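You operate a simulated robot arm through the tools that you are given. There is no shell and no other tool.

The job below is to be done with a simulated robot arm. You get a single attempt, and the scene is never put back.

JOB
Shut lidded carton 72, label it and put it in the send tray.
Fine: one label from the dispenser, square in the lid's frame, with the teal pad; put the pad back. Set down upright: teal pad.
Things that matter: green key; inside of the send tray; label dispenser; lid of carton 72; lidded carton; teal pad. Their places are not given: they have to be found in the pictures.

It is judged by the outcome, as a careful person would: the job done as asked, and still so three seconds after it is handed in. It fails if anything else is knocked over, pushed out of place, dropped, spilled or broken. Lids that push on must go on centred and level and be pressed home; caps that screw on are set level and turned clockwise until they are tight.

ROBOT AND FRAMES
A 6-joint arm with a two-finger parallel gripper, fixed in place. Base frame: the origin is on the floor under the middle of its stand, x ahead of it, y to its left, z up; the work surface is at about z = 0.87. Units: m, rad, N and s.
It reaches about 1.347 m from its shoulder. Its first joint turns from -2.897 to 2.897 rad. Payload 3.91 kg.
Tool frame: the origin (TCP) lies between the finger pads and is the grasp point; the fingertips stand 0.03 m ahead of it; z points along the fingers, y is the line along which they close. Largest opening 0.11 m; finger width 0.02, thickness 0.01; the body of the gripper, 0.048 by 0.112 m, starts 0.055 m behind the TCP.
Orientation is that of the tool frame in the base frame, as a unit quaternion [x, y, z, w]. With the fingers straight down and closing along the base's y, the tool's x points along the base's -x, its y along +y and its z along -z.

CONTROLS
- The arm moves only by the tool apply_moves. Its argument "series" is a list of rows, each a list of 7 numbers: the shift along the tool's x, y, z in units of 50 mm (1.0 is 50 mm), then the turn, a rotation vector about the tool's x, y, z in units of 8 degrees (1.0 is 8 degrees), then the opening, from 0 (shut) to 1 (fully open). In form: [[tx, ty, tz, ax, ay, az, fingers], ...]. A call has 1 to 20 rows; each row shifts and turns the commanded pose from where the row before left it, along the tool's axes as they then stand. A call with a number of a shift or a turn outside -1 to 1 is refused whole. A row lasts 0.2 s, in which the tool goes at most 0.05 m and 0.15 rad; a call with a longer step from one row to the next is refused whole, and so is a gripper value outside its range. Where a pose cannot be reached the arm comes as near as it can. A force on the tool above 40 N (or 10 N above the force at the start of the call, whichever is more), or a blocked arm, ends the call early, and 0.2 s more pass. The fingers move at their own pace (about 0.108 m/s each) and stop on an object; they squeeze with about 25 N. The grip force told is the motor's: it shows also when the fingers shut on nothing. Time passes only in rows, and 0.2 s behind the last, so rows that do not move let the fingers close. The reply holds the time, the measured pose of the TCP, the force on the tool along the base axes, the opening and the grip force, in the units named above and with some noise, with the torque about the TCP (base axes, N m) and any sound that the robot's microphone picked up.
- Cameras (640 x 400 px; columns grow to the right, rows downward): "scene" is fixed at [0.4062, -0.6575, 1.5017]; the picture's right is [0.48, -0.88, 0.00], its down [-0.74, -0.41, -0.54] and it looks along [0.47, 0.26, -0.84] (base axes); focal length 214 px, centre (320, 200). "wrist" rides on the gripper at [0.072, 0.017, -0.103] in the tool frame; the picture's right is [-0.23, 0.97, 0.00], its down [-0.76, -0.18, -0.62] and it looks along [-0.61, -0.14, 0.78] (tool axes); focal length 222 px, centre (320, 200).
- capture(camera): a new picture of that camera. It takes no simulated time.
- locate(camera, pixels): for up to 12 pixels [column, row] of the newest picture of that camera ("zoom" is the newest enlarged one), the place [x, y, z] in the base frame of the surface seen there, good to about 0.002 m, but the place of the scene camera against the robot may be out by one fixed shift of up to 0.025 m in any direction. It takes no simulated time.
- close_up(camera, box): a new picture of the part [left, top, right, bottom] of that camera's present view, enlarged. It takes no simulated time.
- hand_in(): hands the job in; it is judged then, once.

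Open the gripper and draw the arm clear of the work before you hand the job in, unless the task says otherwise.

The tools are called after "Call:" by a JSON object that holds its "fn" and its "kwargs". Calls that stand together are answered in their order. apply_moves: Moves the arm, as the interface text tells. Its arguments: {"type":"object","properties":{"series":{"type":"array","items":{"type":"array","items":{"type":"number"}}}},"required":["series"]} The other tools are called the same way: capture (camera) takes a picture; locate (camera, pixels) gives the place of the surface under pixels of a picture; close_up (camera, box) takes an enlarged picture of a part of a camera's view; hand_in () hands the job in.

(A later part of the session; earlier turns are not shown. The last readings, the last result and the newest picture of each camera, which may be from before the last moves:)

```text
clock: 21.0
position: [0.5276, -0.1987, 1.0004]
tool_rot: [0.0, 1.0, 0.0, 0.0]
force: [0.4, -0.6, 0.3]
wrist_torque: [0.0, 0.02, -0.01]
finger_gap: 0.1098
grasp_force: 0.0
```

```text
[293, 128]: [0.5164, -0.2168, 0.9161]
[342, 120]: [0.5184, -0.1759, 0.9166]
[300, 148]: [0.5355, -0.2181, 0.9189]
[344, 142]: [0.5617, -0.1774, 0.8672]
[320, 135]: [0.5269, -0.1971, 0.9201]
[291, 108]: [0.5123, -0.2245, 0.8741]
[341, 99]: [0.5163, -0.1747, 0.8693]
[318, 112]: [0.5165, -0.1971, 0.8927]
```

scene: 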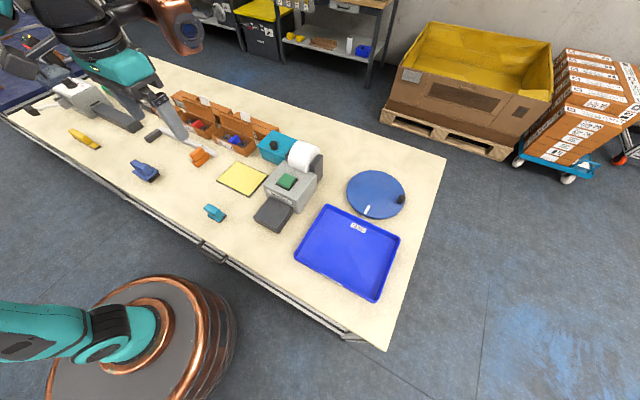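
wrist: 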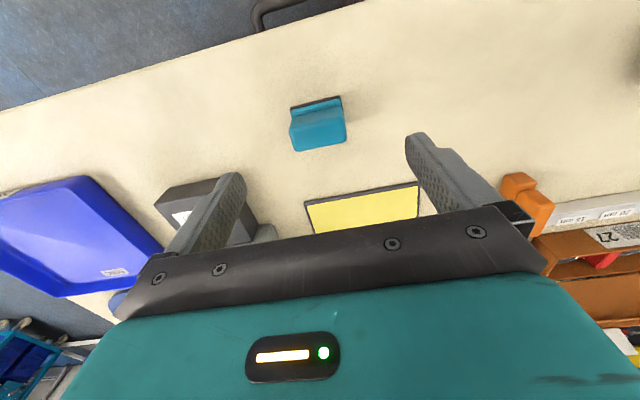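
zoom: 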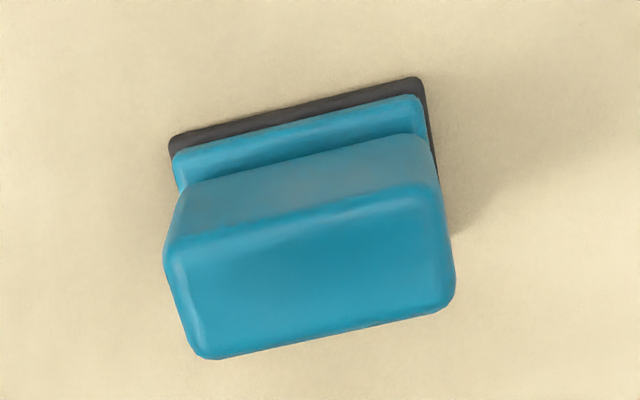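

The handle is centred at about (0.527,-0.198), as expected. I lower to TCP z≈0.920 and close on the handle.

Call:
{"fn": "apply_moves", "kwargs": {"series": [[0, 0, 0.5, 0, 0, 0, 1], [0, 0, 0.5, 0, 0, 0, 1], [0, 0, 0.4, 0, 0, 0, 1], [0, 0, 0.2, 0, 0, 0, 1]]}}

Call:
{"fn": "close_up", "kwargs": {"camera": "scene", "box": [160, 160, 270, 240]}}

```text
clock: 22.0
position: [0.5266, -0.1981, 0.9211]
tool_rot: [0.0, 1.0, 0.0, 0.0]
force: [0.6, 0.2, -0.4]
wrist_torque: [0.0, 0.02, -0.01]
finger_gap: 0.1102
grasp_force: 0.0
```

```text
5.00 times, centred on (215, 200) of scene
```

zoom: 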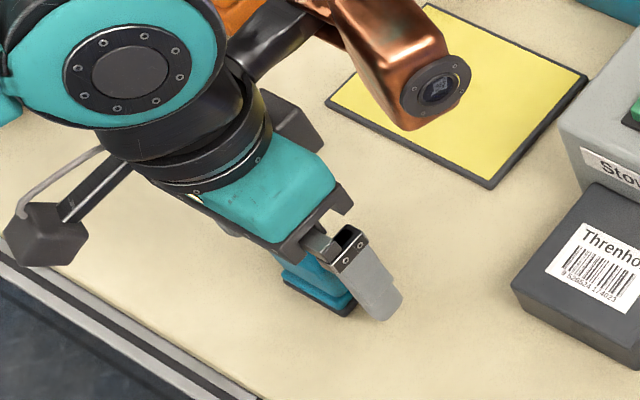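

The fingers stand on both sides of the handle with no contact force. I close them and wait for the grip.

Call:
{"fn": "apply_moves", "kwargs": {"series": [[0, 0, 0, 0, 0, 0, 0], [0, 0, 0, 0, 0, 0, 0], [0, 0, 0, 0, 0, 0, 0]]}}

Call:
{"fn": "capture", "kwargs": {"camera": "wrist"}}

```text
clock: 22.8
position: [0.5265, -0.1989, 0.921]
tool_rot: [0.001, 1.0, 0.0, 0.0]
force: [0.1, 0.6, 0.6]
wrist_torque: [0.04, 0.02, -0.02]
finger_gap: 0.0495
grasp_force: 25.0
```

```text
taken
```

wrist: 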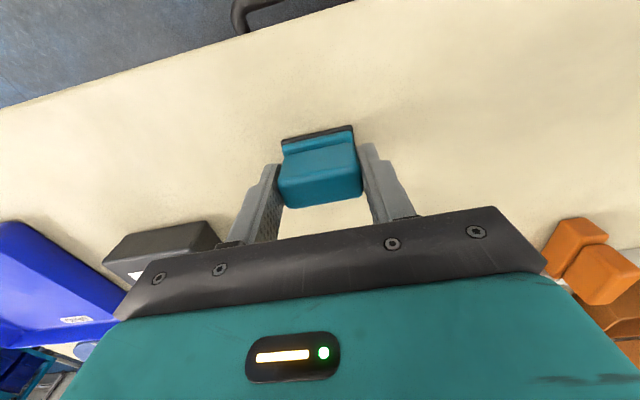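

Gripped at a gap of 0.0495 m with 25 N. I note the pad's place (TCP 0.5265,-0.1989,0.921) for the return, and lift.

Call:
{"fn": "apply_moves", "kwargs": {"series": [[0, 0, -0.3, 0, 0, 0, 0], [0, 0, -0.6, 0, 0, 0, 0], [0, 0, -0.8, 0, 0, 0, 0]]}}

Call:
{"fn": "capture", "kwargs": {"camera": "wrist"}}

Call:
{"fn": "close_up", "kwargs": {"camera": "scene", "box": [160, 160, 270, 240]}}

```text
clock: 23.6
position: [0.5271, -0.1982, 1.0059]
tool_rot: [0.0, 1.0, 0.001, -0.001]
force: [0.5, -0.5, 0.6]
wrist_torque: [0.02, 0.01, 0.03]
finger_gap: 0.0001
grasp_force: 25.1
```

```text
taken
```

wrist: 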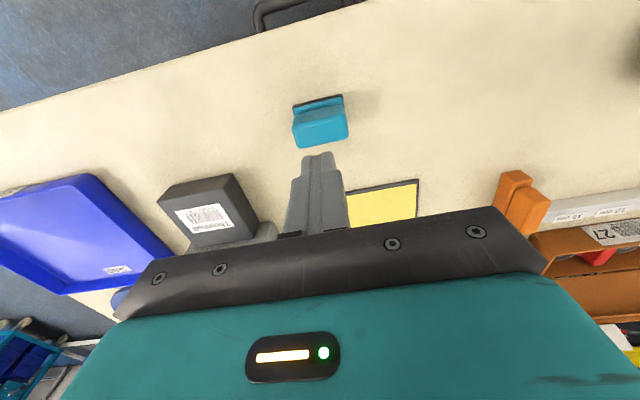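

```text
5.00 times, centred on (215, 200) of scene
```

zoom: 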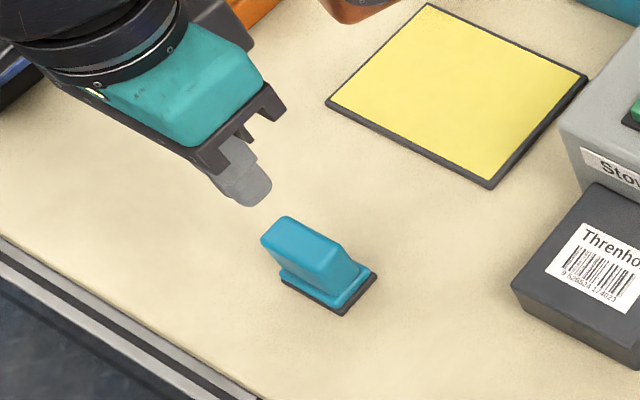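

The fingers slipped off: the gap is now 0 and the pad still stands where it was (wrist (320,125)). I look at the handle's shape from the side to find a better grip.

Call:
{"fn": "apply_moves", "kwargs": {"series": [[0.3, -0.8, 0, 0, 0, 0, 0], [0.3, -0.8, 0, 0, 0, 0, 0], [0.3, -0.8, 0.3, 0, 0, 0, 0.5], [0.3, -0.2, 0.5, 0, 0, 0, 1]]}}

Call:
{"fn": "capture", "kwargs": {"camera": "wrist"}}

Call:
{"fn": "close_up", "kwargs": {"camera": "scene", "box": [190, 190, 240, 230]}}

```text
clock: 24.6
position: [0.4685, -0.327, 0.9645]
tool_rot: [0.0, 1.0, 0.0, 0.0]
force: [-0.7, 0.5, -0.3]
wrist_torque: [0.02, -0.02, -0.01]
finger_gap: 0.11
grasp_force: 0.0
```

```text
taken
```

wrist: 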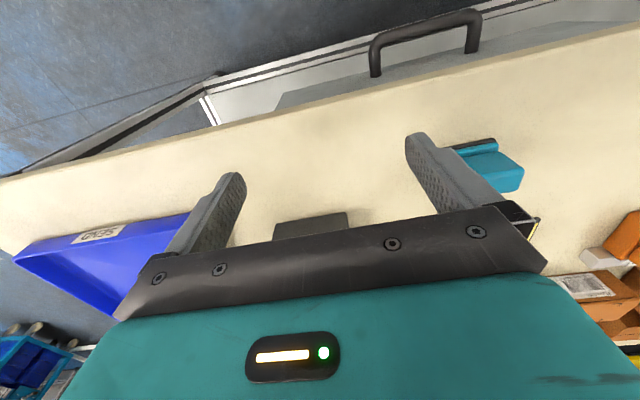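

```text
10.00 times, centred on (215, 210) of scene
```

zoom: 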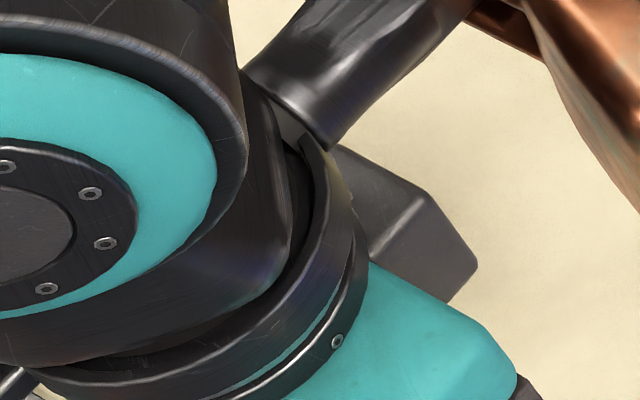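

The finger hides the pad partly; I shift a little forward (+x) for a clear side view.

Call:
{"fn": "apply_moves", "kwargs": {"series": [[-0.7, 0.2, 0, 0, 0, 0, 1], [-0.5, 0.1, 0, 0, 0, 0, 1]]}}

Call:
{"fn": "capture", "kwargs": {"camera": "wrist"}}

Call:
{"fn": "close_up", "kwargs": {"camera": "wrist", "box": [430, 60, 550, 160]}}

```text
clock: 25.2
position: [0.5268, -0.3126, 0.9666]
tool_rot: [-0.001, 1.0, 0.0, -0.001]
force: [0.4, -0.2, -0.1]
wrist_torque: [-0.01, -0.01, 0.01]
finger_gap: 0.1098
grasp_force: 0.0
```

```text
taken
```

wrist: 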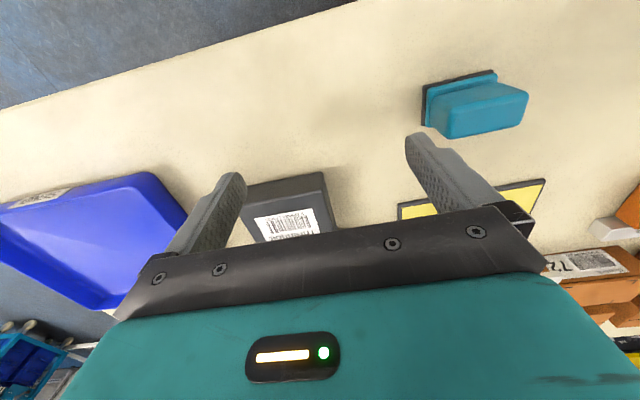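

```text
4.00 times, centred on (490, 110) of wrist
```

zoom: 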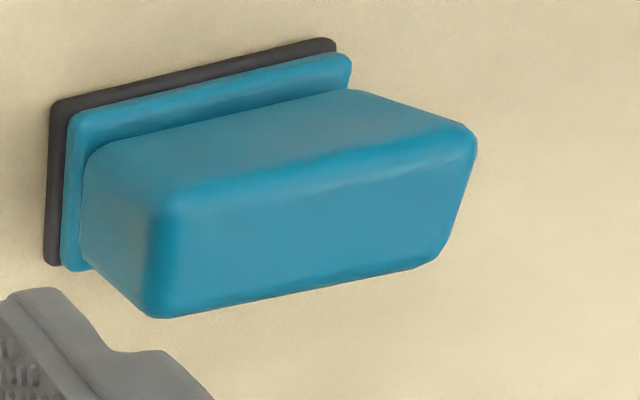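

Now the handle's -y face is visible (zoom (85–150, 150–310)). I locate points along its sides to read the taper.

Call:
{"fn": "locate", "kwargs": {"camera": "zoom", "pixels": [[90, 200], [100, 210], [110, 220], [120, 225], [130, 235], [140, 245], [150, 255], [95, 250], [120, 270], [140, 290], [100, 165], [130, 190]]}}

Call:
{"fn": "locate", "kwargs": {"camera": "zoom", "pixels": [[220, 130], [220, 145], [220, 160], [220, 175], [220, 190], [350, 100], [350, 120], [350, 140], [200, 250], [300, 220], [400, 190], [420, 240]]}}

```text
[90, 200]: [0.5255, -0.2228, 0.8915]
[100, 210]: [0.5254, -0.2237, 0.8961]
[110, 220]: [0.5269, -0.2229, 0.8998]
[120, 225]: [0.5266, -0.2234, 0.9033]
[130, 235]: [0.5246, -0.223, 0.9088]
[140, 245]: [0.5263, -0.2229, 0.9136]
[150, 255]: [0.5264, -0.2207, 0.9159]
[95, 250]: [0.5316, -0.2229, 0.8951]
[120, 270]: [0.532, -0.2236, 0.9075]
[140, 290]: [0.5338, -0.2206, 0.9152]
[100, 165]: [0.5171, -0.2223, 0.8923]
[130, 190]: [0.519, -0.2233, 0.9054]
```

```text
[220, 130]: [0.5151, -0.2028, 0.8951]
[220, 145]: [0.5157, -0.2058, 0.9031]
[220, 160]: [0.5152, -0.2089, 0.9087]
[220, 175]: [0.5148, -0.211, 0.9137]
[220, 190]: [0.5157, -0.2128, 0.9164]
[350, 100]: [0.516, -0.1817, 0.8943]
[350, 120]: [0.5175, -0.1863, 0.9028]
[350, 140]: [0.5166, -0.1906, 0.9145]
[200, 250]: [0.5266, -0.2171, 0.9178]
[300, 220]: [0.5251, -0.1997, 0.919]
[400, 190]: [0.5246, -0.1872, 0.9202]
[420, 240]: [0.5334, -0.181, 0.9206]
```

The handle is a straight block: x 0.5155–0.540, y -0.2235–-0.175, z 0.885–0.918, so the earlier grip was too high and on its long side. I will grip it across its thin side (along x) instead: raise, turn the tool -90° about its axis.

Call:
{"fn": "apply_moves", "kwargs": {"series": [[0, 0, -0.7, 0, 0, -1, 1], [0, 0, -0.7, 0, 0, -1, 1], [0, 0, 0, 0, 0, -1, 1], [0, 0, 0, 0, 0, -1, 1], [0, 0, 0, 0, 0, -1, 1], [0, 0, 0, 0, 0, -1, 1], [0, 0, 0, 0, 0, -1, 1], [0, 0, 0, 0, 0, -1, 1], [0, 0, 0, 0, 0, -1, 1], [0, 0, 0, 0, 0, -1, 1], [0, 0, 0, 0, 0, -1, 1], [0, 0, 0, 0, 0, -0.25, 1]]}}

Call:
{"fn": "capture", "kwargs": {"camera": "wrist"}}

Call:
{"fn": "capture", "kwargs": {"camera": "scene"}}

```text
clock: 27.8
position: [0.5265, -0.3123, 1.0348]
tool_rot: [-0.707, 0.707, -0.001, 0.0]
force: [-0.5, -0.3, 0.0]
wrist_torque: [-0.01, 0.0, 0.01]
finger_gap: 0.1097
grasp_force: 0.0
```

```text
taken
```

wrist: 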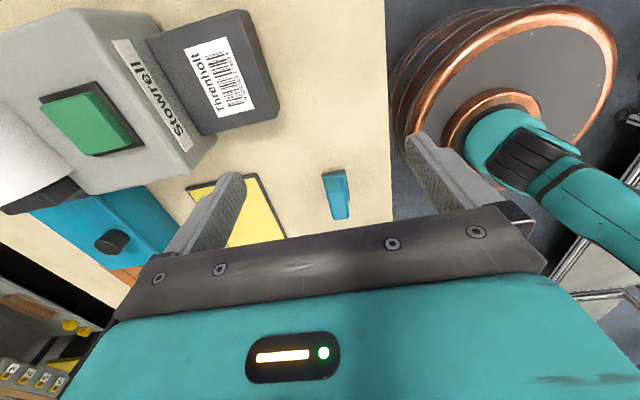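

```text
taken
```

scene: 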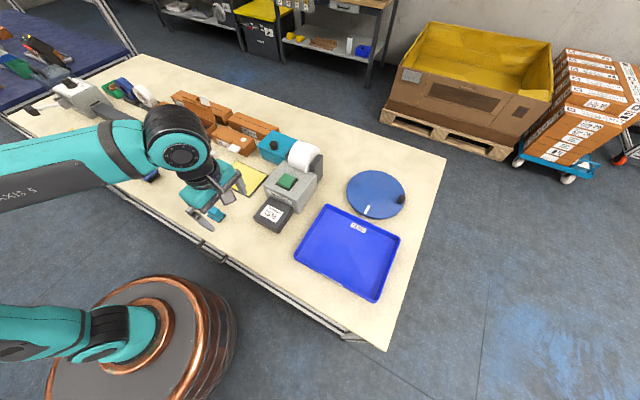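

The tool is turned (closing along x now). I move above the pad's handle (0.5278,-0.199) and lower to just above it.

Call:
{"fn": "apply_moves", "kwargs": {"series": [[-0.757, -0.01, 0, 0, 0, 0, 1], [-0.757, -0.01, 0, 0, 0, 0, 1], [-0.757, -0.01, 0, 0, 0, 0, 1], [0, 0, 0.6, 0, 0, 0, 1], [0, 0, 0.6, 0, 0, 0, 1]]}}

Call:
{"fn": "capture", "kwargs": {"camera": "wrist"}}

Call:
{"fn": "locate", "kwargs": {"camera": "wrist", "pixels": [[320, 120], [330, 130], [310, 110], [325, 140]]}}

```text
clock: 29.0
position: [0.5288, -0.1989, 0.9743]
tool_rot: [0.707, -0.707, 0.0, 0.0]
force: [0.3, 0.1, -0.4]
wrist_torque: [0.02, -0.02, 0.0]
finger_gap: 0.1099
grasp_force: 0.1
```

```text
taken
```

wrist: 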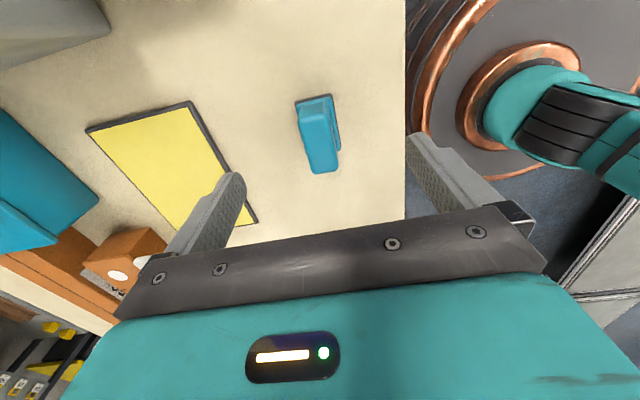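

```text
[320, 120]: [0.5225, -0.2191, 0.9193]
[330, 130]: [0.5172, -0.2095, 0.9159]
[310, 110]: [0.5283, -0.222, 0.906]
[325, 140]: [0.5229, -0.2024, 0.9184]
```

The handle lies between the fingers. I lower to TCP z≈0.9165 (tips just above the pad's plate) and close.

Call:
{"fn": "apply_moves", "kwargs": {"series": [[0, 0.02, 0.5, 0, 0, 0, 1], [0, 0, 0.4, 0, 0, 0, 1], [0, 0, 0.24, 0, 0, 0, 1], [0, 0, 0, 0, 0, 0, 1]]}}

Call:
{"fn": "close_up", "kwargs": {"camera": "scene", "box": [170, 170, 260, 240]}}

Call:
{"fn": "capture", "kwargs": {"camera": "wrist"}}

```text
clock: 30.0
position: [0.5282, -0.1994, 0.9174]
tool_rot: [-0.707, 0.707, 0.0, 0.0]
force: [0.1, 0.0, -0.3]
wrist_torque: [0.0, 0.01, -0.03]
finger_gap: 0.11
grasp_force: 0.0
```

```text
5.71 times, centred on (215, 205) of scene
```

zoom: 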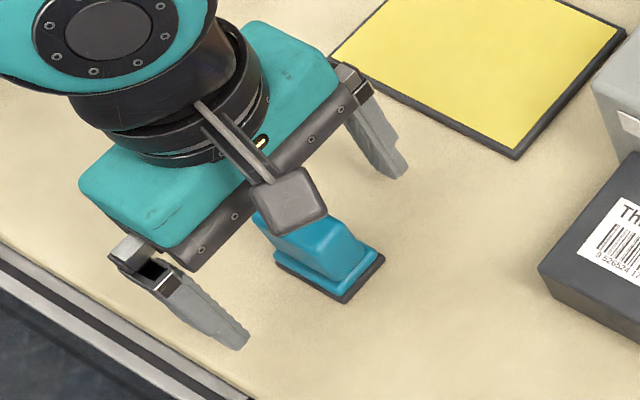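

```text
taken
```

wrist: 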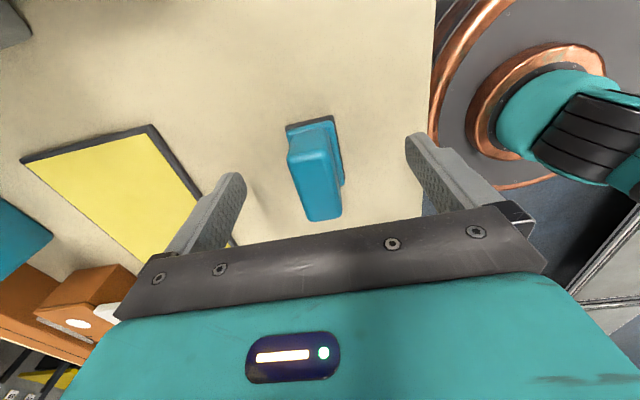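

The handle is centred between the open fingers. I close on it.

Call:
{"fn": "apply_moves", "kwargs": {"series": [[0, 0, 0, 0, 0, 0, 0], [0, 0, 0, 0, 0, 0, 0], [0, 0, 0, 0, 0, 0, 0], [0, 0, 0, 0, 0, 0, 0]]}}

Call:
{"fn": "capture", "kwargs": {"camera": "wrist"}}

Call:
{"fn": "close_up", "kwargs": {"camera": "scene", "box": [170, 170, 260, 240]}}

```text
clock: 31.0
position: [0.5271, -0.2001, 0.9192]
tool_rot: [-0.706, 0.708, 0.0, 0.0]
force: [-0.6, -0.1, 0.7]
wrist_torque: [-0.03, -0.01, 0.01]
finger_gap: 0.0234
grasp_force: 25.1
```

```text
taken
```

wrist: 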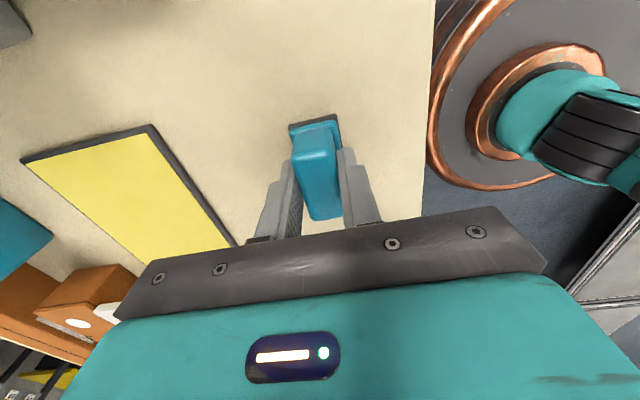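

```text
5.71 times, centred on (215, 205) of scene
```

zoom: 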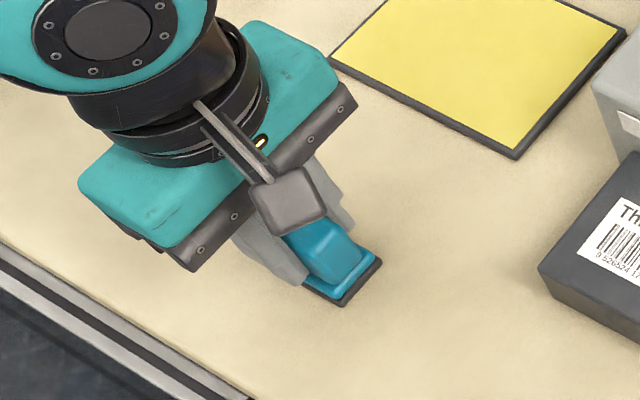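

Closed with gap 0.0234. I lift very slowly a few millimetres and read the gap and force.

Call:
{"fn": "apply_moves", "kwargs": {"series": [[0, 0, -0.05, 0, 0, 0, 0], [0, 0, -0.05, 0, 0, 0, 0], [0, 0, -0.05, 0, 0, 0, 0]]}}

Call:
{"fn": "close_up", "kwargs": {"camera": "scene", "box": [170, 170, 260, 240]}}

```text
clock: 31.8
position: [0.5259, -0.1996, 0.925]
tool_rot: [-0.707, 0.707, 0.0, -0.001]
force: [-0.1, -0.4, -0.2]
wrist_torque: [0.0, -0.01, 0.01]
finger_gap: 0.0235
grasp_force: 25.0
```

```text
5.71 times, centred on (215, 205) of scene
```

zoom: 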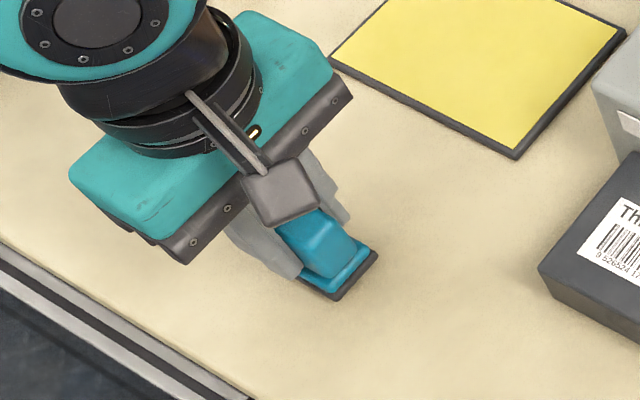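

The gap holds at 0.0235 and the pad seems to rise with the fingers. I lift further, slowly.

Call:
{"fn": "apply_moves", "kwargs": {"series": [[0, 0, -0.1, 0, 0, 0, 0], [0, 0, -0.15, 0, 0, 0, 0], [0, 0, -0.2, 0, 0, 0, 0], [0, 0, -0.2, 0, 0, 0, 0]]}}

Call:
{"fn": "close_up", "kwargs": {"camera": "scene", "box": [170, 170, 260, 240]}}

Call:
{"fn": "capture", "kwargs": {"camera": "wrist"}}

```text
clock: 32.8
position: [0.5276, -0.1993, 0.9589]
tool_rot: [-0.707, 0.708, 0.001, 0.001]
force: [0.7, 0.2, -1.1]
wrist_torque: [-0.01, 0.01, 0.01]
finger_gap: 0.0235
grasp_force: 24.9
```

```text
5.71 times, centred on (215, 205) of scene
```

zoom: 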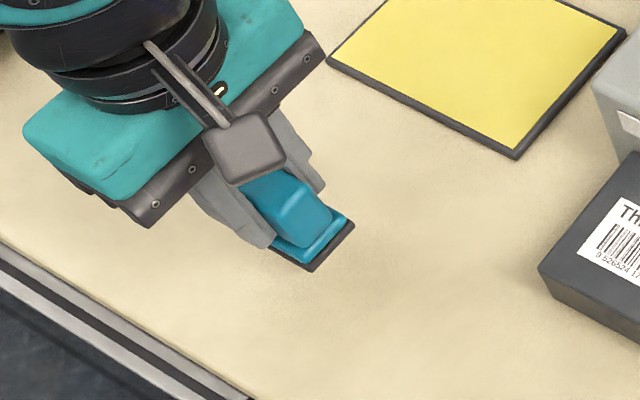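

```text
taken
```

wrist: 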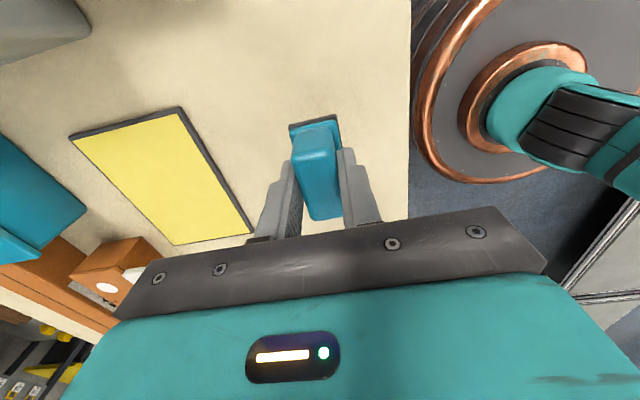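

The pad is lifted and held firmly. I raise it and carry it above the label centre (0.608,-0.365).

Call:
{"fn": "apply_moves", "kwargs": {"series": [[0, 0, -0.6, 0, 0, 0, 0], [0, 0, -0.6, 0, 0, 0, 0], [0.551, -0.2683, 0, 0, 0, 0, 0], [0.551, -0.2683, 0, 0, 0, 0, 0], [0.551, -0.2683, 0, 0, 0, 0, 0], [0.551, -0.2683, 0, 0, 0, 0, 0], [0.551, -0.2683, 0, 0, 0, 0, 0], [0.551, -0.2683, 0, 0, 0, 0, 0], [0, 0, 0, 0, 0, 0, 0]]}}

Call:
{"fn": "capture", "kwargs": {"camera": "wrist"}}

Call:
{"fn": "close_up", "kwargs": {"camera": "scene", "box": [220, 140, 340, 240]}}

```text
clock: 34.8
position: [0.608, -0.3653, 1.0179]
tool_rot: [-0.706, 0.708, -0.001, 0.0]
force: [-0.5, -0.2, -0.3]
wrist_torque: [-0.01, 0.0, -0.02]
finger_gap: 0.0238
grasp_force: 24.5
```

```text
taken
```

wrist: 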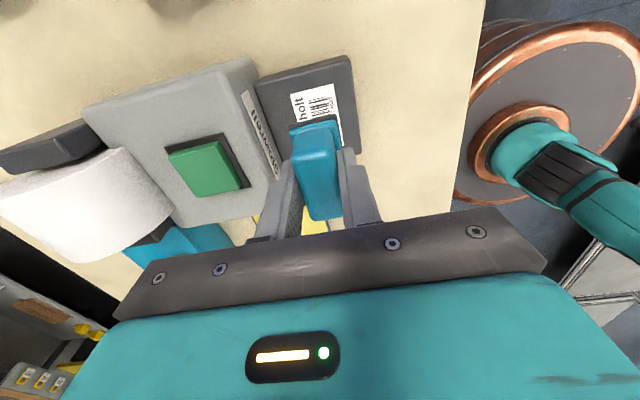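

```text
4.00 times, centred on (280, 190) of scene
```

zoom: 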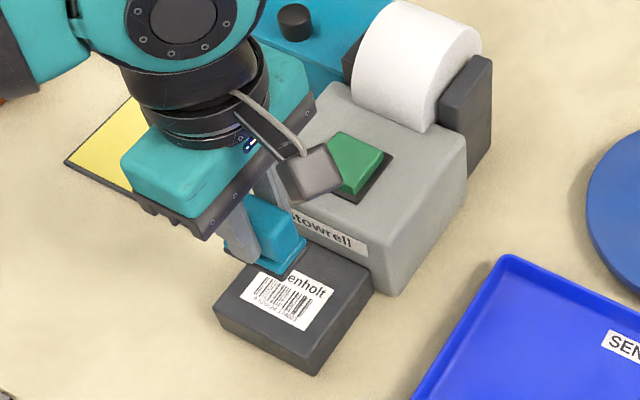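

I check how the pad's foam face sits relative to the label by locating both in a close-up.

Call:
{"fn": "close_up", "kwargs": {"camera": "wrist", "box": [250, 50, 370, 150]}}

Call:
{"fn": "locate", "kwargs": {"camera": "wrist", "pixels": [[291, 95], [333, 84], [341, 122], [291, 130], [336, 121], [315, 118], [295, 126], [330, 118], [303, 135], [342, 145]]}}

```text
4.00 times, centred on (310, 100) of wrist
```

zoom: 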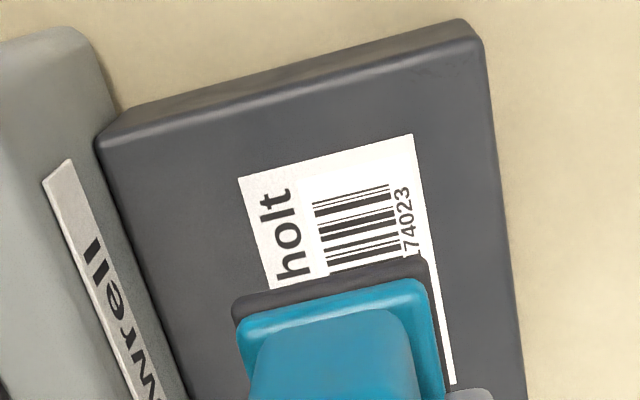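

```text
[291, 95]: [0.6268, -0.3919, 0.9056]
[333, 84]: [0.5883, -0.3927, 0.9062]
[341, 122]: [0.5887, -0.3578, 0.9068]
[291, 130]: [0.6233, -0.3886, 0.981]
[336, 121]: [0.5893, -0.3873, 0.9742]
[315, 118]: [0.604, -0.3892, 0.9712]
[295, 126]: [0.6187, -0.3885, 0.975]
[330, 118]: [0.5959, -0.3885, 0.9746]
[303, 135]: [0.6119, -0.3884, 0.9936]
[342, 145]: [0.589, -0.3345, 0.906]
```

The foam (x 0.590–0.624, y -0.389–-0.339) is centred over the label within a millimetre, and its face is about 65 mm above it. I lower and press gently.

Call:
{"fn": "apply_moves", "kwargs": {"series": [[0, 0, 0.5, 0, 0, 0, 0], [0, 0, 0.5, 0, 0, 0, 0], [0, 0, 0.2, 0, 0, 0, 0], [0, 0, 0.06, 0, 0, 0, 0]]}}

Call:
{"fn": "close_up", "kwargs": {"camera": "scene", "box": [220, 140, 340, 240]}}

```text
clock: 35.8
position: [0.6082, -0.3662, 0.9562]
tool_rot: [0.707, -0.707, 0.0, -0.001]
force: [-0.7, 0.5, -0.3]
wrist_torque: [-0.03, 0.01, 0.02]
finger_gap: 0.0234
grasp_force: 25.3
```

```text
4.00 times, centred on (280, 190) of scene
```

zoom: 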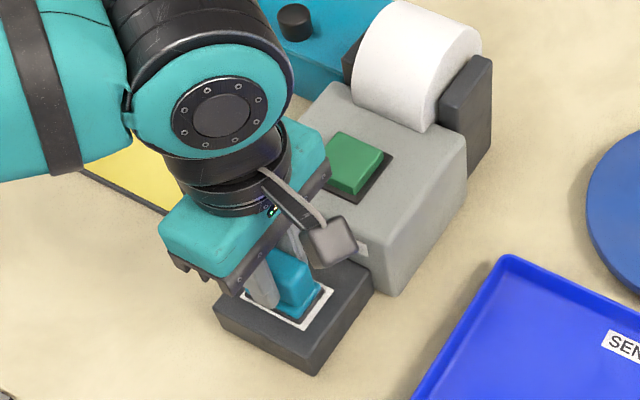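

The pad is a few millimetres above the label and no force yet. I press down in small steps.

Call:
{"fn": "apply_moves", "kwargs": {"series": [[0, 0, 0.05, 0, 0, 0, 0], [0, 0, 0.04, 0, 0, 0, 0], [0, 0, 0.03, 0, 0, 0, 0]]}}

```text
clock: 36.6
position: [0.6083, -0.3663, 0.9502]
tool_rot: [0.707, -0.707, 0.0, -0.001]
force: [1.4, -1.1, 21.6]
wrist_torque: [-0.01, -0.03, -0.01]
finger_gap: 0.0233
grasp_force: 25.5
```

A pressing force of 21.6 N was reached; that should take the label. I lift off slowly and look.

Call:
{"fn": "apply_moves", "kwargs": {"series": [[0, 0, 0, 0, 0, 0, 0], [0, 0, -0.1, 0, 0, 0, 0], [0, 0, -0.3, 0, 0, 0, 0], [0, 0, -0.6, 0, 0, 0, 0], [0, 0, -0.6, 0, 0, 0, 0]]}}

Call:
{"fn": "capture", "kwargs": {"camera": "wrist"}}

Call:
{"fn": "close_up", "kwargs": {"camera": "scene", "box": [220, 140, 340, 240]}}

```text
clock: 37.8
position: [0.6086, -0.366, 1.0292]
tool_rot: [0.707, -0.707, -0.001, 0.0]
force: [-0.4, 0.1, -0.5]
wrist_torque: [-0.03, 0.04, 0.02]
finger_gap: 0.0235
grasp_force: 24.7
```

```text
taken
```

wrist: 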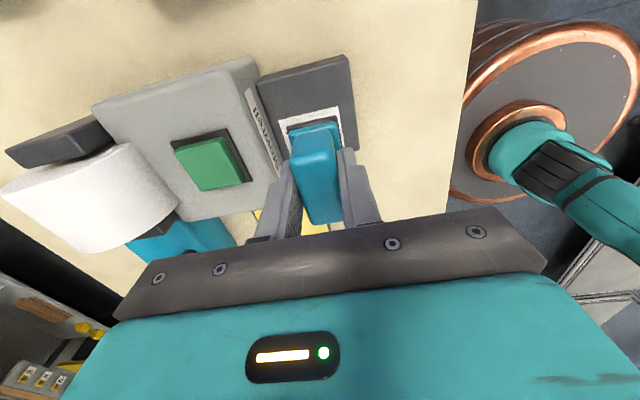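

```text
4.00 times, centred on (280, 190) of scene
```

zoom: 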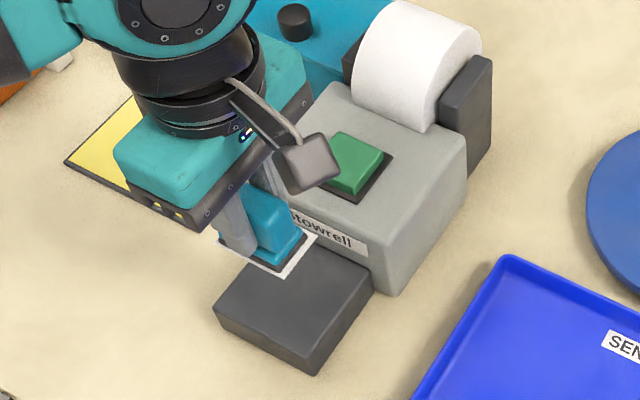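

The label has come off with the pad (its white border shows around the foam at wrist (280–345,105–145)). I measure where the label sits relative to the tool.

Call:
{"fn": "close_up", "kwargs": {"camera": "wrist", "box": [250, 80, 370, 180]}}

Call:
{"fn": "locate", "kwargs": {"camera": "zoom", "pixels": [[118, 162], [342, 110], [125, 170], [336, 118], [230, 142], [355, 190], [365, 240], [140, 215], [150, 165], [320, 130]]}}

```text
4.00 times, centred on (310, 130) of wrist
```

zoom: 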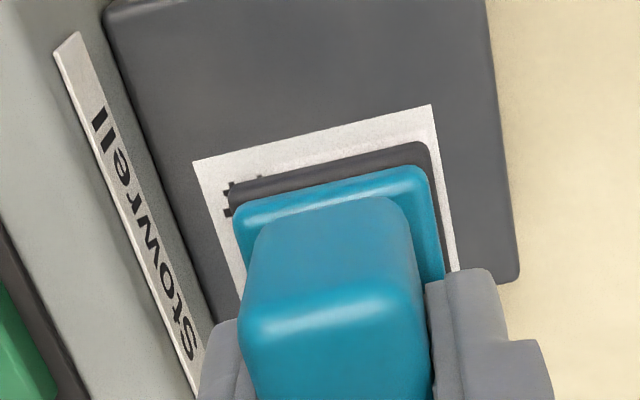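

```text
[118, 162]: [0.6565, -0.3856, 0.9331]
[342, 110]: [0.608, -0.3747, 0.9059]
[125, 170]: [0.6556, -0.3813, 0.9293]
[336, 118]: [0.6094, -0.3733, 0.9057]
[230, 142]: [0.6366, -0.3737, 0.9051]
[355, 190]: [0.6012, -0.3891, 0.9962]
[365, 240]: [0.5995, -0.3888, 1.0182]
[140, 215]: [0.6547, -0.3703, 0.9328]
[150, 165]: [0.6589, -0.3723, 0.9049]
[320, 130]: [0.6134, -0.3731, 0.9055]
```

I re-pick the label's edge pixels: corners at zoom (195,163), (429,107) and right edge down to (454,262).

Call:
{"fn": "locate", "kwargs": {"camera": "zoom", "pixels": [[197, 165], [427, 110], [300, 143], [437, 150], [445, 200], [453, 255], [205, 190], [222, 240], [235, 285], [230, 190], [425, 150], [330, 170]]}}

```text
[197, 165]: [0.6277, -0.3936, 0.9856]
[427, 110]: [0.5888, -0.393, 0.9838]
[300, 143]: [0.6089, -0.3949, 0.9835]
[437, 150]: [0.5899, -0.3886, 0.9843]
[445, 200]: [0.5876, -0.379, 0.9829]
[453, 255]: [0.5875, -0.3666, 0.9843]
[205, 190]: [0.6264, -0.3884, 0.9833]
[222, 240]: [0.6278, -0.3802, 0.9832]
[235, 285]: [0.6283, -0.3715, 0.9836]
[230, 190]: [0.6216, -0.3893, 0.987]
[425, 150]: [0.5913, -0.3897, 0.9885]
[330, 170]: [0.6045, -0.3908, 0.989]
```

The label sits centred on the tool (x 0.588–0.628, y edge -0.394) and square. I raise and carry it above the frame centre (0.8075,-0.016), going at TCP z≈1.10.

Call:
{"fn": "apply_moves", "kwargs": {"series": [[0, 0, -0.7, 0, 0, 0, 0], [0, 0, -0.7, 0, 0, 0, 0], [-0.6976, -0.399, 0, 0, 0, 0, 0], [-0.6976, -0.399, 0, 0, 0, 0, 0], [-0.6976, -0.399, 0, 0, 0, 0, 0], [-0.6976, -0.399, 0, 0, 0, 0, 0], [-0.6976, -0.399, 0, 0, 0, 0, 0], [-0.6976, -0.399, 0, 0, 0, 0, 0], [-0.6976, -0.399, 0, 0, 0, 0, 0], [-0.6976, -0.399, 0, 0, 0, 0, 0], [-0.6976, -0.399, 0, 0, 0, 0, 0], [-0.6976, -0.399, 0, 0, 0, 0, 0], [0, 0, 0.4, 0, 0, 0, 0], [0, 0, 0.4, 0, 0, 0, 0]]}}

Call:
{"fn": "capture", "kwargs": {"camera": "wrist"}}

Call:
{"fn": "close_up", "kwargs": {"camera": "wrist", "box": [200, 40, 400, 200]}}

Call:
{"fn": "close_up", "kwargs": {"camera": "scene", "box": [170, 80, 330, 180]}}

```text
clock: 40.8
position: [0.8082, -0.0166, 1.0595]
tool_rot: [0.707, -0.707, 0.0, 0.0]
force: [0.4, 0.0, -1.8]
wrist_torque: [-0.02, -0.04, -0.02]
finger_gap: 0.0235
grasp_force: 25.4
```

```text
taken
```

wrist: 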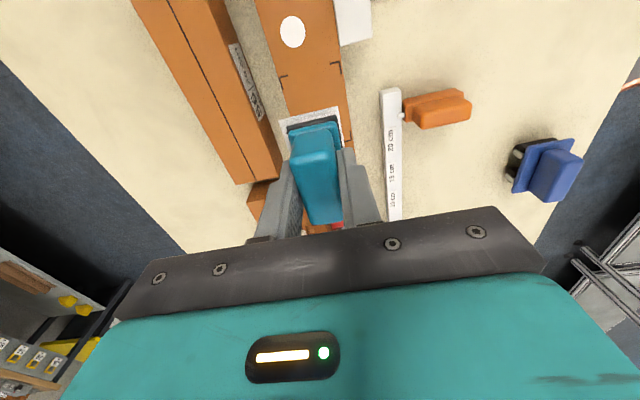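

```text
2.50 times, centred on (300, 120) of wrist
```

zoom: 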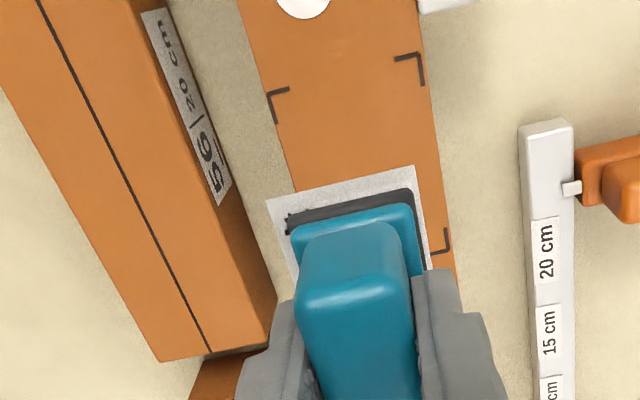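

```text
4.00 times, centred on (250, 130) of scene
```

zoom: 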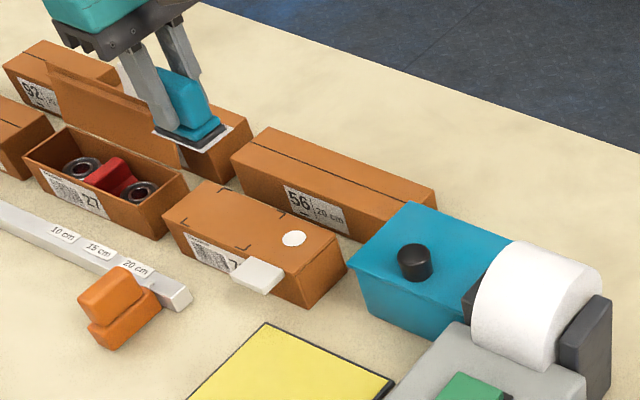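

I take a tighter wrist close-up to locate the frame marks, lid edges and label accurately from here.

Call:
{"fn": "close_up", "kwargs": {"camera": "wrist", "box": [260, 40, 380, 150]}}

```text
3.64 times, centred on (320, 95) of wrist
```

zoom: 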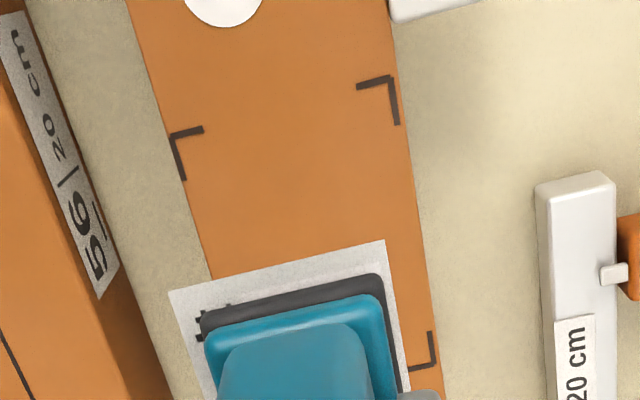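

Call:
{"fn": "locate", "kwargs": {"camera": "zoom", "pixels": [[172, 136], [390, 78], [434, 366], [158, 90], [398, 80], [196, 226], [415, 160], [172, 293], [384, 242], [406, 360], [188, 345], [182, 178]]}}

```text
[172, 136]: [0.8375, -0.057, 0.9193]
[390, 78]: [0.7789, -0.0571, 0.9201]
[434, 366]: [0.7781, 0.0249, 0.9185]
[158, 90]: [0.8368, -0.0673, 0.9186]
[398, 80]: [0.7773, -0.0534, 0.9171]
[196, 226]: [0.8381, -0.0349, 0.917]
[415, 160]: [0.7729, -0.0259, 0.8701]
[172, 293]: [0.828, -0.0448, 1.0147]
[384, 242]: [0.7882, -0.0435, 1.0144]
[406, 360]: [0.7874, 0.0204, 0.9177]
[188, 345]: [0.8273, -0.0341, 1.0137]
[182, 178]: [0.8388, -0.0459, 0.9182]
```

Frame: x 0.778–0.838, y -0.057–0.025 (centre 0.808,-0.016); label centre about (0.808,-0.0152) and parallel to it. I lower to just above the lid.

Call:
{"fn": "apply_moves", "kwargs": {"series": [[0.016, 0, 0.5, 0, 0, 0, 0], [0, 0, 0.5, 0, 0, 0, 0], [0, 0, 0.5, 0, 0, 0, 0], [0, 0, 0.25, 0, 0, 0, 0]]}}

Call:
{"fn": "close_up", "kwargs": {"camera": "wrist", "box": [250, 40, 390, 180]}}

Call:
{"fn": "close_up", "kwargs": {"camera": "scene", "box": [190, 100, 290, 180]}}

```text
clock: 41.8
position: [0.8085, -0.0175, 0.9715]
tool_rot: [0.707, -0.707, 0.0, 0.0]
force: [0.7, 0.0, 0.2]
wrist_torque: [0.01, 0.0, 0.0]
finger_gap: 0.0236
grasp_force: 25.3
```

```text
2.86 times, centred on (320, 110) of wrist
```

zoom: 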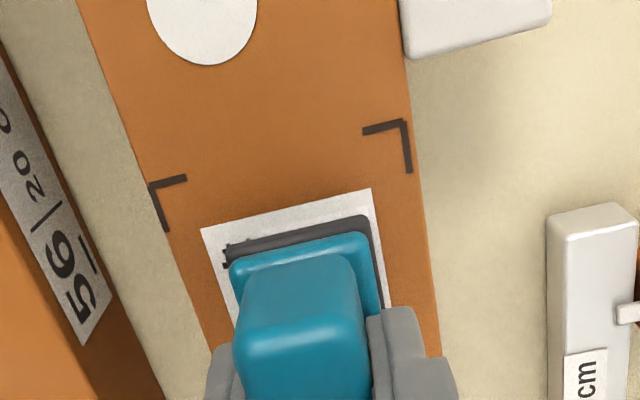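

```text
5.00 times, centred on (240, 140) of scene
```

zoom: 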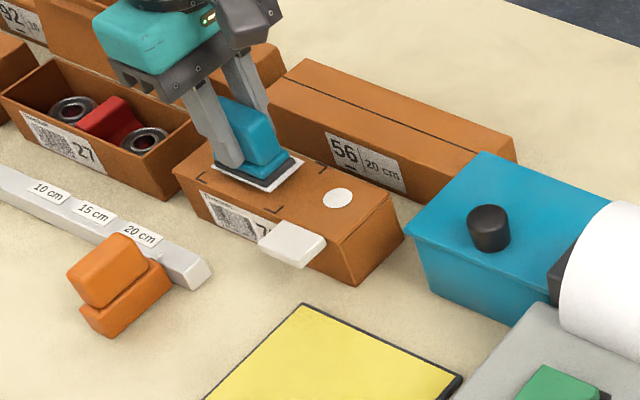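

The label hovers about 7 mm over the lid within the frame. I check the margins with a new picture before pressing.

Call:
{"fn": "capture", "kwargs": {"camera": "wrist"}}

Call:
{"fn": "locate", "kwargs": {"camera": "wrist", "pixels": [[280, 121], [336, 107.5], [261, 105], [348, 83], [308, 114], [283, 135], [340, 120], [264, 119], [350, 97]]}}

```text
taken
```

wrist: 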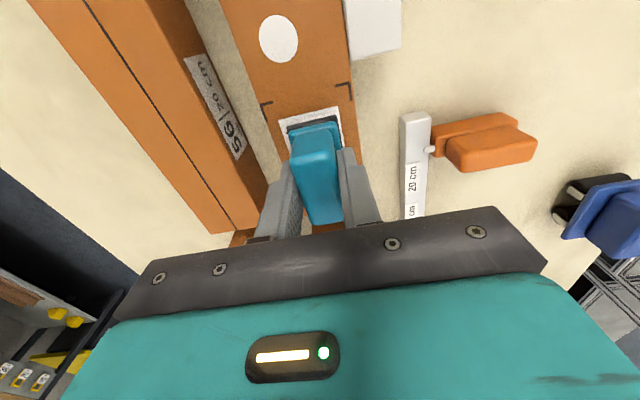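

```text
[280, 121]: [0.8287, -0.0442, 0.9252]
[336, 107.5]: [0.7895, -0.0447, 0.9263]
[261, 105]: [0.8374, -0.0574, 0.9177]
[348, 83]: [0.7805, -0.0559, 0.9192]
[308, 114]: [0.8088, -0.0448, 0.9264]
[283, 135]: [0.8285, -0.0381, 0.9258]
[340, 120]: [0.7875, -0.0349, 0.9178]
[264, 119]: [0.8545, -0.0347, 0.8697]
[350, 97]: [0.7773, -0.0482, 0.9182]
```

Margins are even (about 10 mm in x, 11–12 mm in y). I press the label onto the lid in small steps.

Call:
{"fn": "apply_moves", "kwargs": {"series": [[0, 0.01, 0.1, 0, 0, 0, 0], [0, 0, 0.05, 0, 0, 0, 0], [0, 0, 0.04, 0, 0, 0, 0]]}}

```text
clock: 42.6
position: [0.8077, -0.0166, 0.9624]
tool_rot: [-0.707, 0.707, 0.001, 0.001]
force: [1.6, 0.2, 5.2]
wrist_torque: [-0.02, -0.08, 0.0]
finger_gap: 0.0233
grasp_force: 25.4
```

Contact begins (5 N). I press a little more to make the label stick.

Call:
{"fn": "apply_moves", "kwargs": {"series": [[0, 0, 0.03, 0, 0, 0, 0], [0, 0, 0.02, 0, 0, 0, 0], [0, 0, 0, 0, 0, 0, 0]]}}

```text
clock: 43.4
position: [0.8076, -0.0171, 0.9607]
tool_rot: [0.707, -0.707, 0.001, -0.001]
force: [4.1, -1.3, 34.7]
wrist_torque: [-0.1, -0.49, -0.03]
finger_gap: 0.0236
grasp_force: 24.8
```

The press reached about 35 N. I lift straight up and check that the label stayed on the lid.

Call:
{"fn": "apply_moves", "kwargs": {"series": [[0, 0, -0.1, 0, 0, 0, 0], [0, 0, -0.2, 0, 0, 0, 0], [0, 0, -0.5, 0, 0, 0, 0], [0, 0, -0.7, 0, 0, 0, 0]]}}

Call:
{"fn": "capture", "kwargs": {"camera": "wrist"}}

Call:
{"fn": "close_up", "kwargs": {"camera": "scene", "box": [190, 100, 290, 180]}}

```text
clock: 44.4
position: [0.8071, -0.0168, 1.0342]
tool_rot: [-0.707, 0.707, 0.0, 0.0]
force: [0.3, -0.5, -1.3]
wrist_torque: [0.0, 0.03, 0.0]
finger_gap: 0.0233
grasp_force: 25.2
```

```text
taken
```

wrist: 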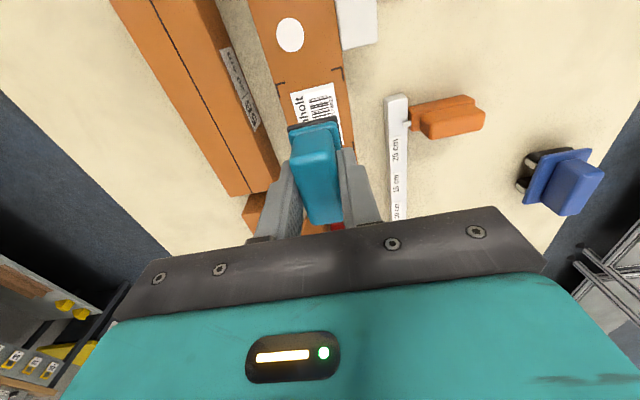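

```text
5.00 times, centred on (240, 140) of scene
```

zoom: 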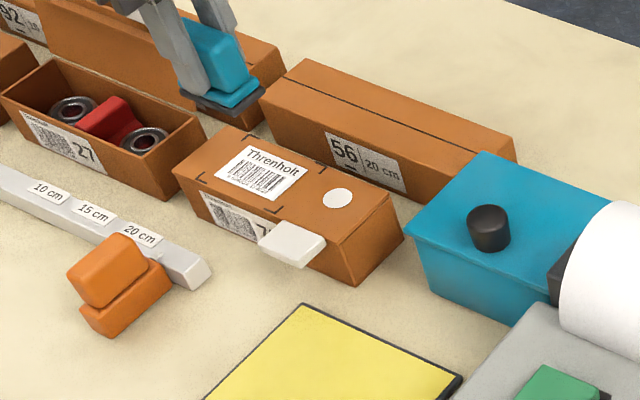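

The label sits squarely in the frame and the pad is free. I carry the pad back to its place (0.5275,-0.1995).

Call:
{"fn": "apply_moves", "kwargs": {"series": [[0, 0, -0.8, 0, 0, 0, 0], [0.4569, 0.7005, 0, 0, 0, 0, 0], [0.4569, 0.7005, 0, 0, 0, 0, 0], [0.4569, 0.7005, 0, 0, 0, 0, 0], [0.4569, 0.7005, 0, 0, 0, 0, 0], [0.4569, 0.7005, 0, 0, 0, 0, 0], [0.4569, 0.7005, 0, 0, 0, 0, 0], [0.4569, 0.7005, 0, 0, 0, 0, 0], [0.4569, 0.7005, 0, 0, 0, 0, 0], [0, 0, 0.6, 0, 0, 0, 0], [0, 0, 0.6, 0, 0, 0, 0], [0, 0, 0.6, 0, 0, 0, 0]]}}

Call:
{"fn": "capture", "kwargs": {"camera": "wrist"}}

Call:
{"fn": "close_up", "kwargs": {"camera": "scene", "box": [170, 110, 290, 240]}}

```text
clock: 47.0
position: [0.5275, -0.1997, 0.9838]
tool_rot: [0.707, -0.707, 0.0, 0.0]
force: [-1.0, -0.2, -0.5]
wrist_torque: [0.02, -0.03, 0.0]
finger_gap: 0.0235
grasp_force: 24.9
```

```text
taken
```

wrist: 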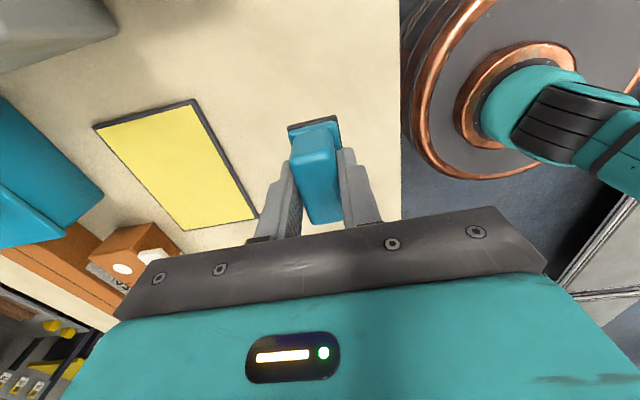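

```text
3.08 times, centred on (230, 175) of scene
```

zoom: 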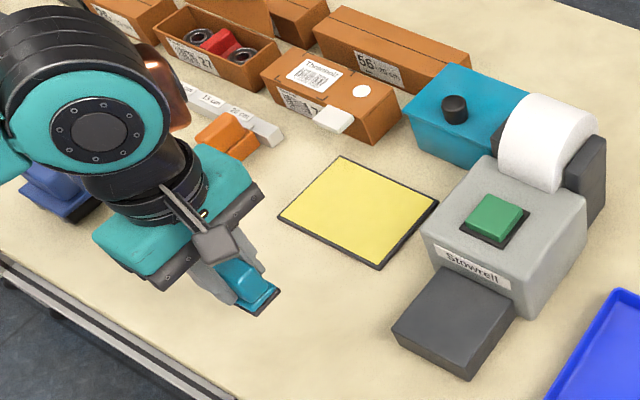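

The pad is above its original spot. I lower it to just over the table.

Call:
{"fn": "apply_moves", "kwargs": {"series": [[0, 0, 0.5, 0, 0, 0, 0], [0, 0, 0.5, 0, 0, 0, 0], [0, 0, 0.2, 0, 0, 0, 0], [0, 0, 0.08, 0, 0, 0, 0], [0, 0, 0.04, 0, 0, 0, 0]]}}

```text
clock: 48.2
position: [0.5283, -0.1998, 0.9182]
tool_rot: [0.707, -0.707, 0.0, 0.001]
force: [0.9, 0.1, -0.7]
wrist_torque: [-0.02, -0.01, -0.02]
finger_gap: 0.0233
grasp_force: 25.0
```

No contact yet at 0.918; I go on in 1.5 mm steps until it touches.

Call:
{"fn": "apply_moves", "kwargs": {"series": [[0, 0, 0.03, 0, 0, 0, 0], [0, 0, 0.02, 0, 0, 0, 0]]}}

```text
clock: 48.8
position: [0.5276, -0.1997, 0.9153]
tool_rot: [0.707, -0.707, 0.0, 0.0]
force: [0.5, 0.8, -1.0]
wrist_torque: [0.01, 0.02, -0.01]
finger_gap: 0.0234
grasp_force: 25.0
```

Call:
{"fn": "apply_moves", "kwargs": {"series": [[0, 0, 0.02, 0, 0, 0, 0], [0, 0, 0, 0, 0, 0, 0]]}}

Call:
{"fn": "close_up", "kwargs": {"camera": "scene", "box": [170, 170, 260, 240]}}

Call:
{"fn": "close_up", "kwargs": {"camera": "wrist", "box": [260, 90, 380, 190]}}

```text
clock: 49.4
position: [0.5271, -0.1995, 0.9159]
tool_rot: [0.708, -0.707, 0.001, 0.0]
force: [-0.3, -0.5, -0.4]
wrist_torque: [0.01, 0.0, 0.01]
finger_gap: 0.0237
grasp_force: 25.3
```

```text
5.71 times, centred on (215, 205) of scene
```

zoom: 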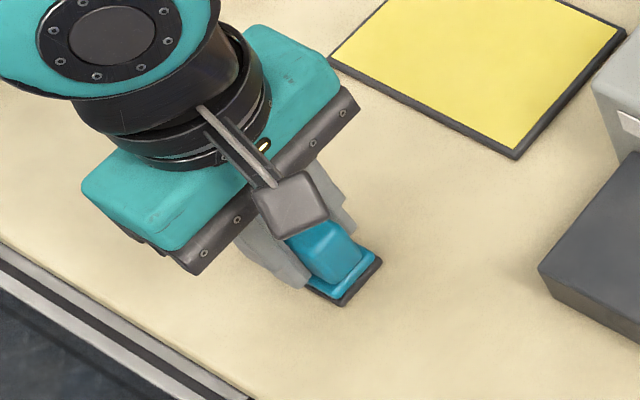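

```text
4.00 times, centred on (320, 140) of wrist
```

zoom: 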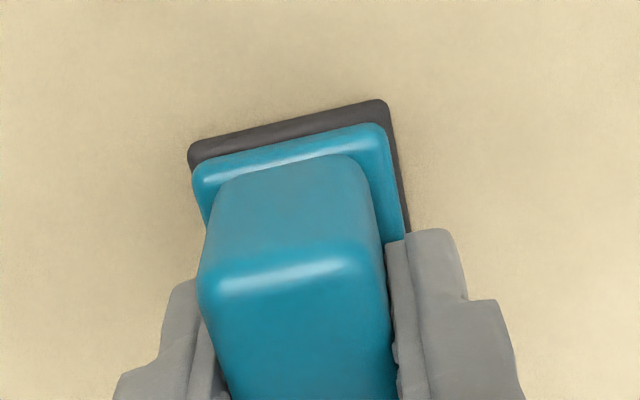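

The picture matches the original grasp view closely (foam corner at (340,305)). I go down by another millimetre or two to feel contact before releasing.

Call:
{"fn": "apply_moves", "kwargs": {"series": [[0, 0, 0.02, 0, 0, 0, 0], [0, 0, 0, 0, 0, 0, 0]]}}

```text
clock: 50.0
position: [0.5266, -0.1999, 0.9145]
tool_rot: [0.707, -0.707, 0.0, 0.0]
force: [-0.8, -0.2, -0.2]
wrist_torque: [-0.02, 0.0, -0.02]
finger_gap: 0.0234
grasp_force: 25.2
```

Call:
{"fn": "apply_moves", "kwargs": {"series": [[0, 0, 0.02, 0, 0, 0, 0], [0, 0, 0, 0, 0, 0, 0]]}}

Call:
{"fn": "capture", "kwargs": {"camera": "wrist"}}

Call:
{"fn": "locate", "kwargs": {"camera": "wrist", "pixels": [[290, 127], [335, 116], [300, 124], [325, 118], [310, 110], [300, 112], [345, 120], [350, 130]]}}

```text
clock: 50.6
position: [0.5276, -0.1985, 0.9138]
tool_rot: [0.707, -0.707, 0.0, -0.001]
force: [-1.3, -0.1, 13.0]
wrist_torque: [0.01, 0.05, 0.01]
finger_gap: 0.0235
grasp_force: 24.9
```

```text
taken
```

wrist: 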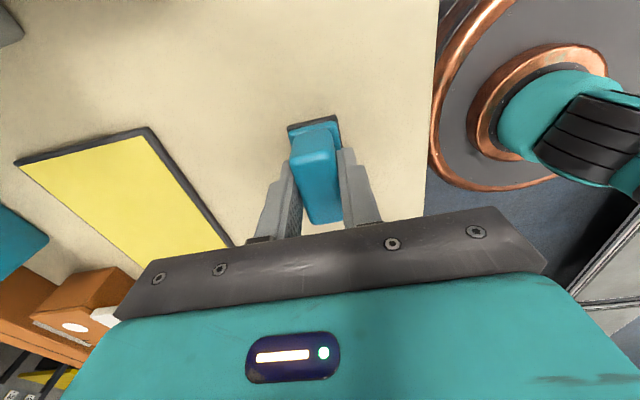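

```text
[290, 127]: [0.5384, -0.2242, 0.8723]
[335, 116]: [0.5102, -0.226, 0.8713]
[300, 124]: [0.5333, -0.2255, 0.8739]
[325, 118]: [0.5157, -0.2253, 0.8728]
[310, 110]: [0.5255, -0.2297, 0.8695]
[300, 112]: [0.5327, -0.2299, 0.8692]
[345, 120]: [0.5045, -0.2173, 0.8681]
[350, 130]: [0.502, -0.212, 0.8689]
```

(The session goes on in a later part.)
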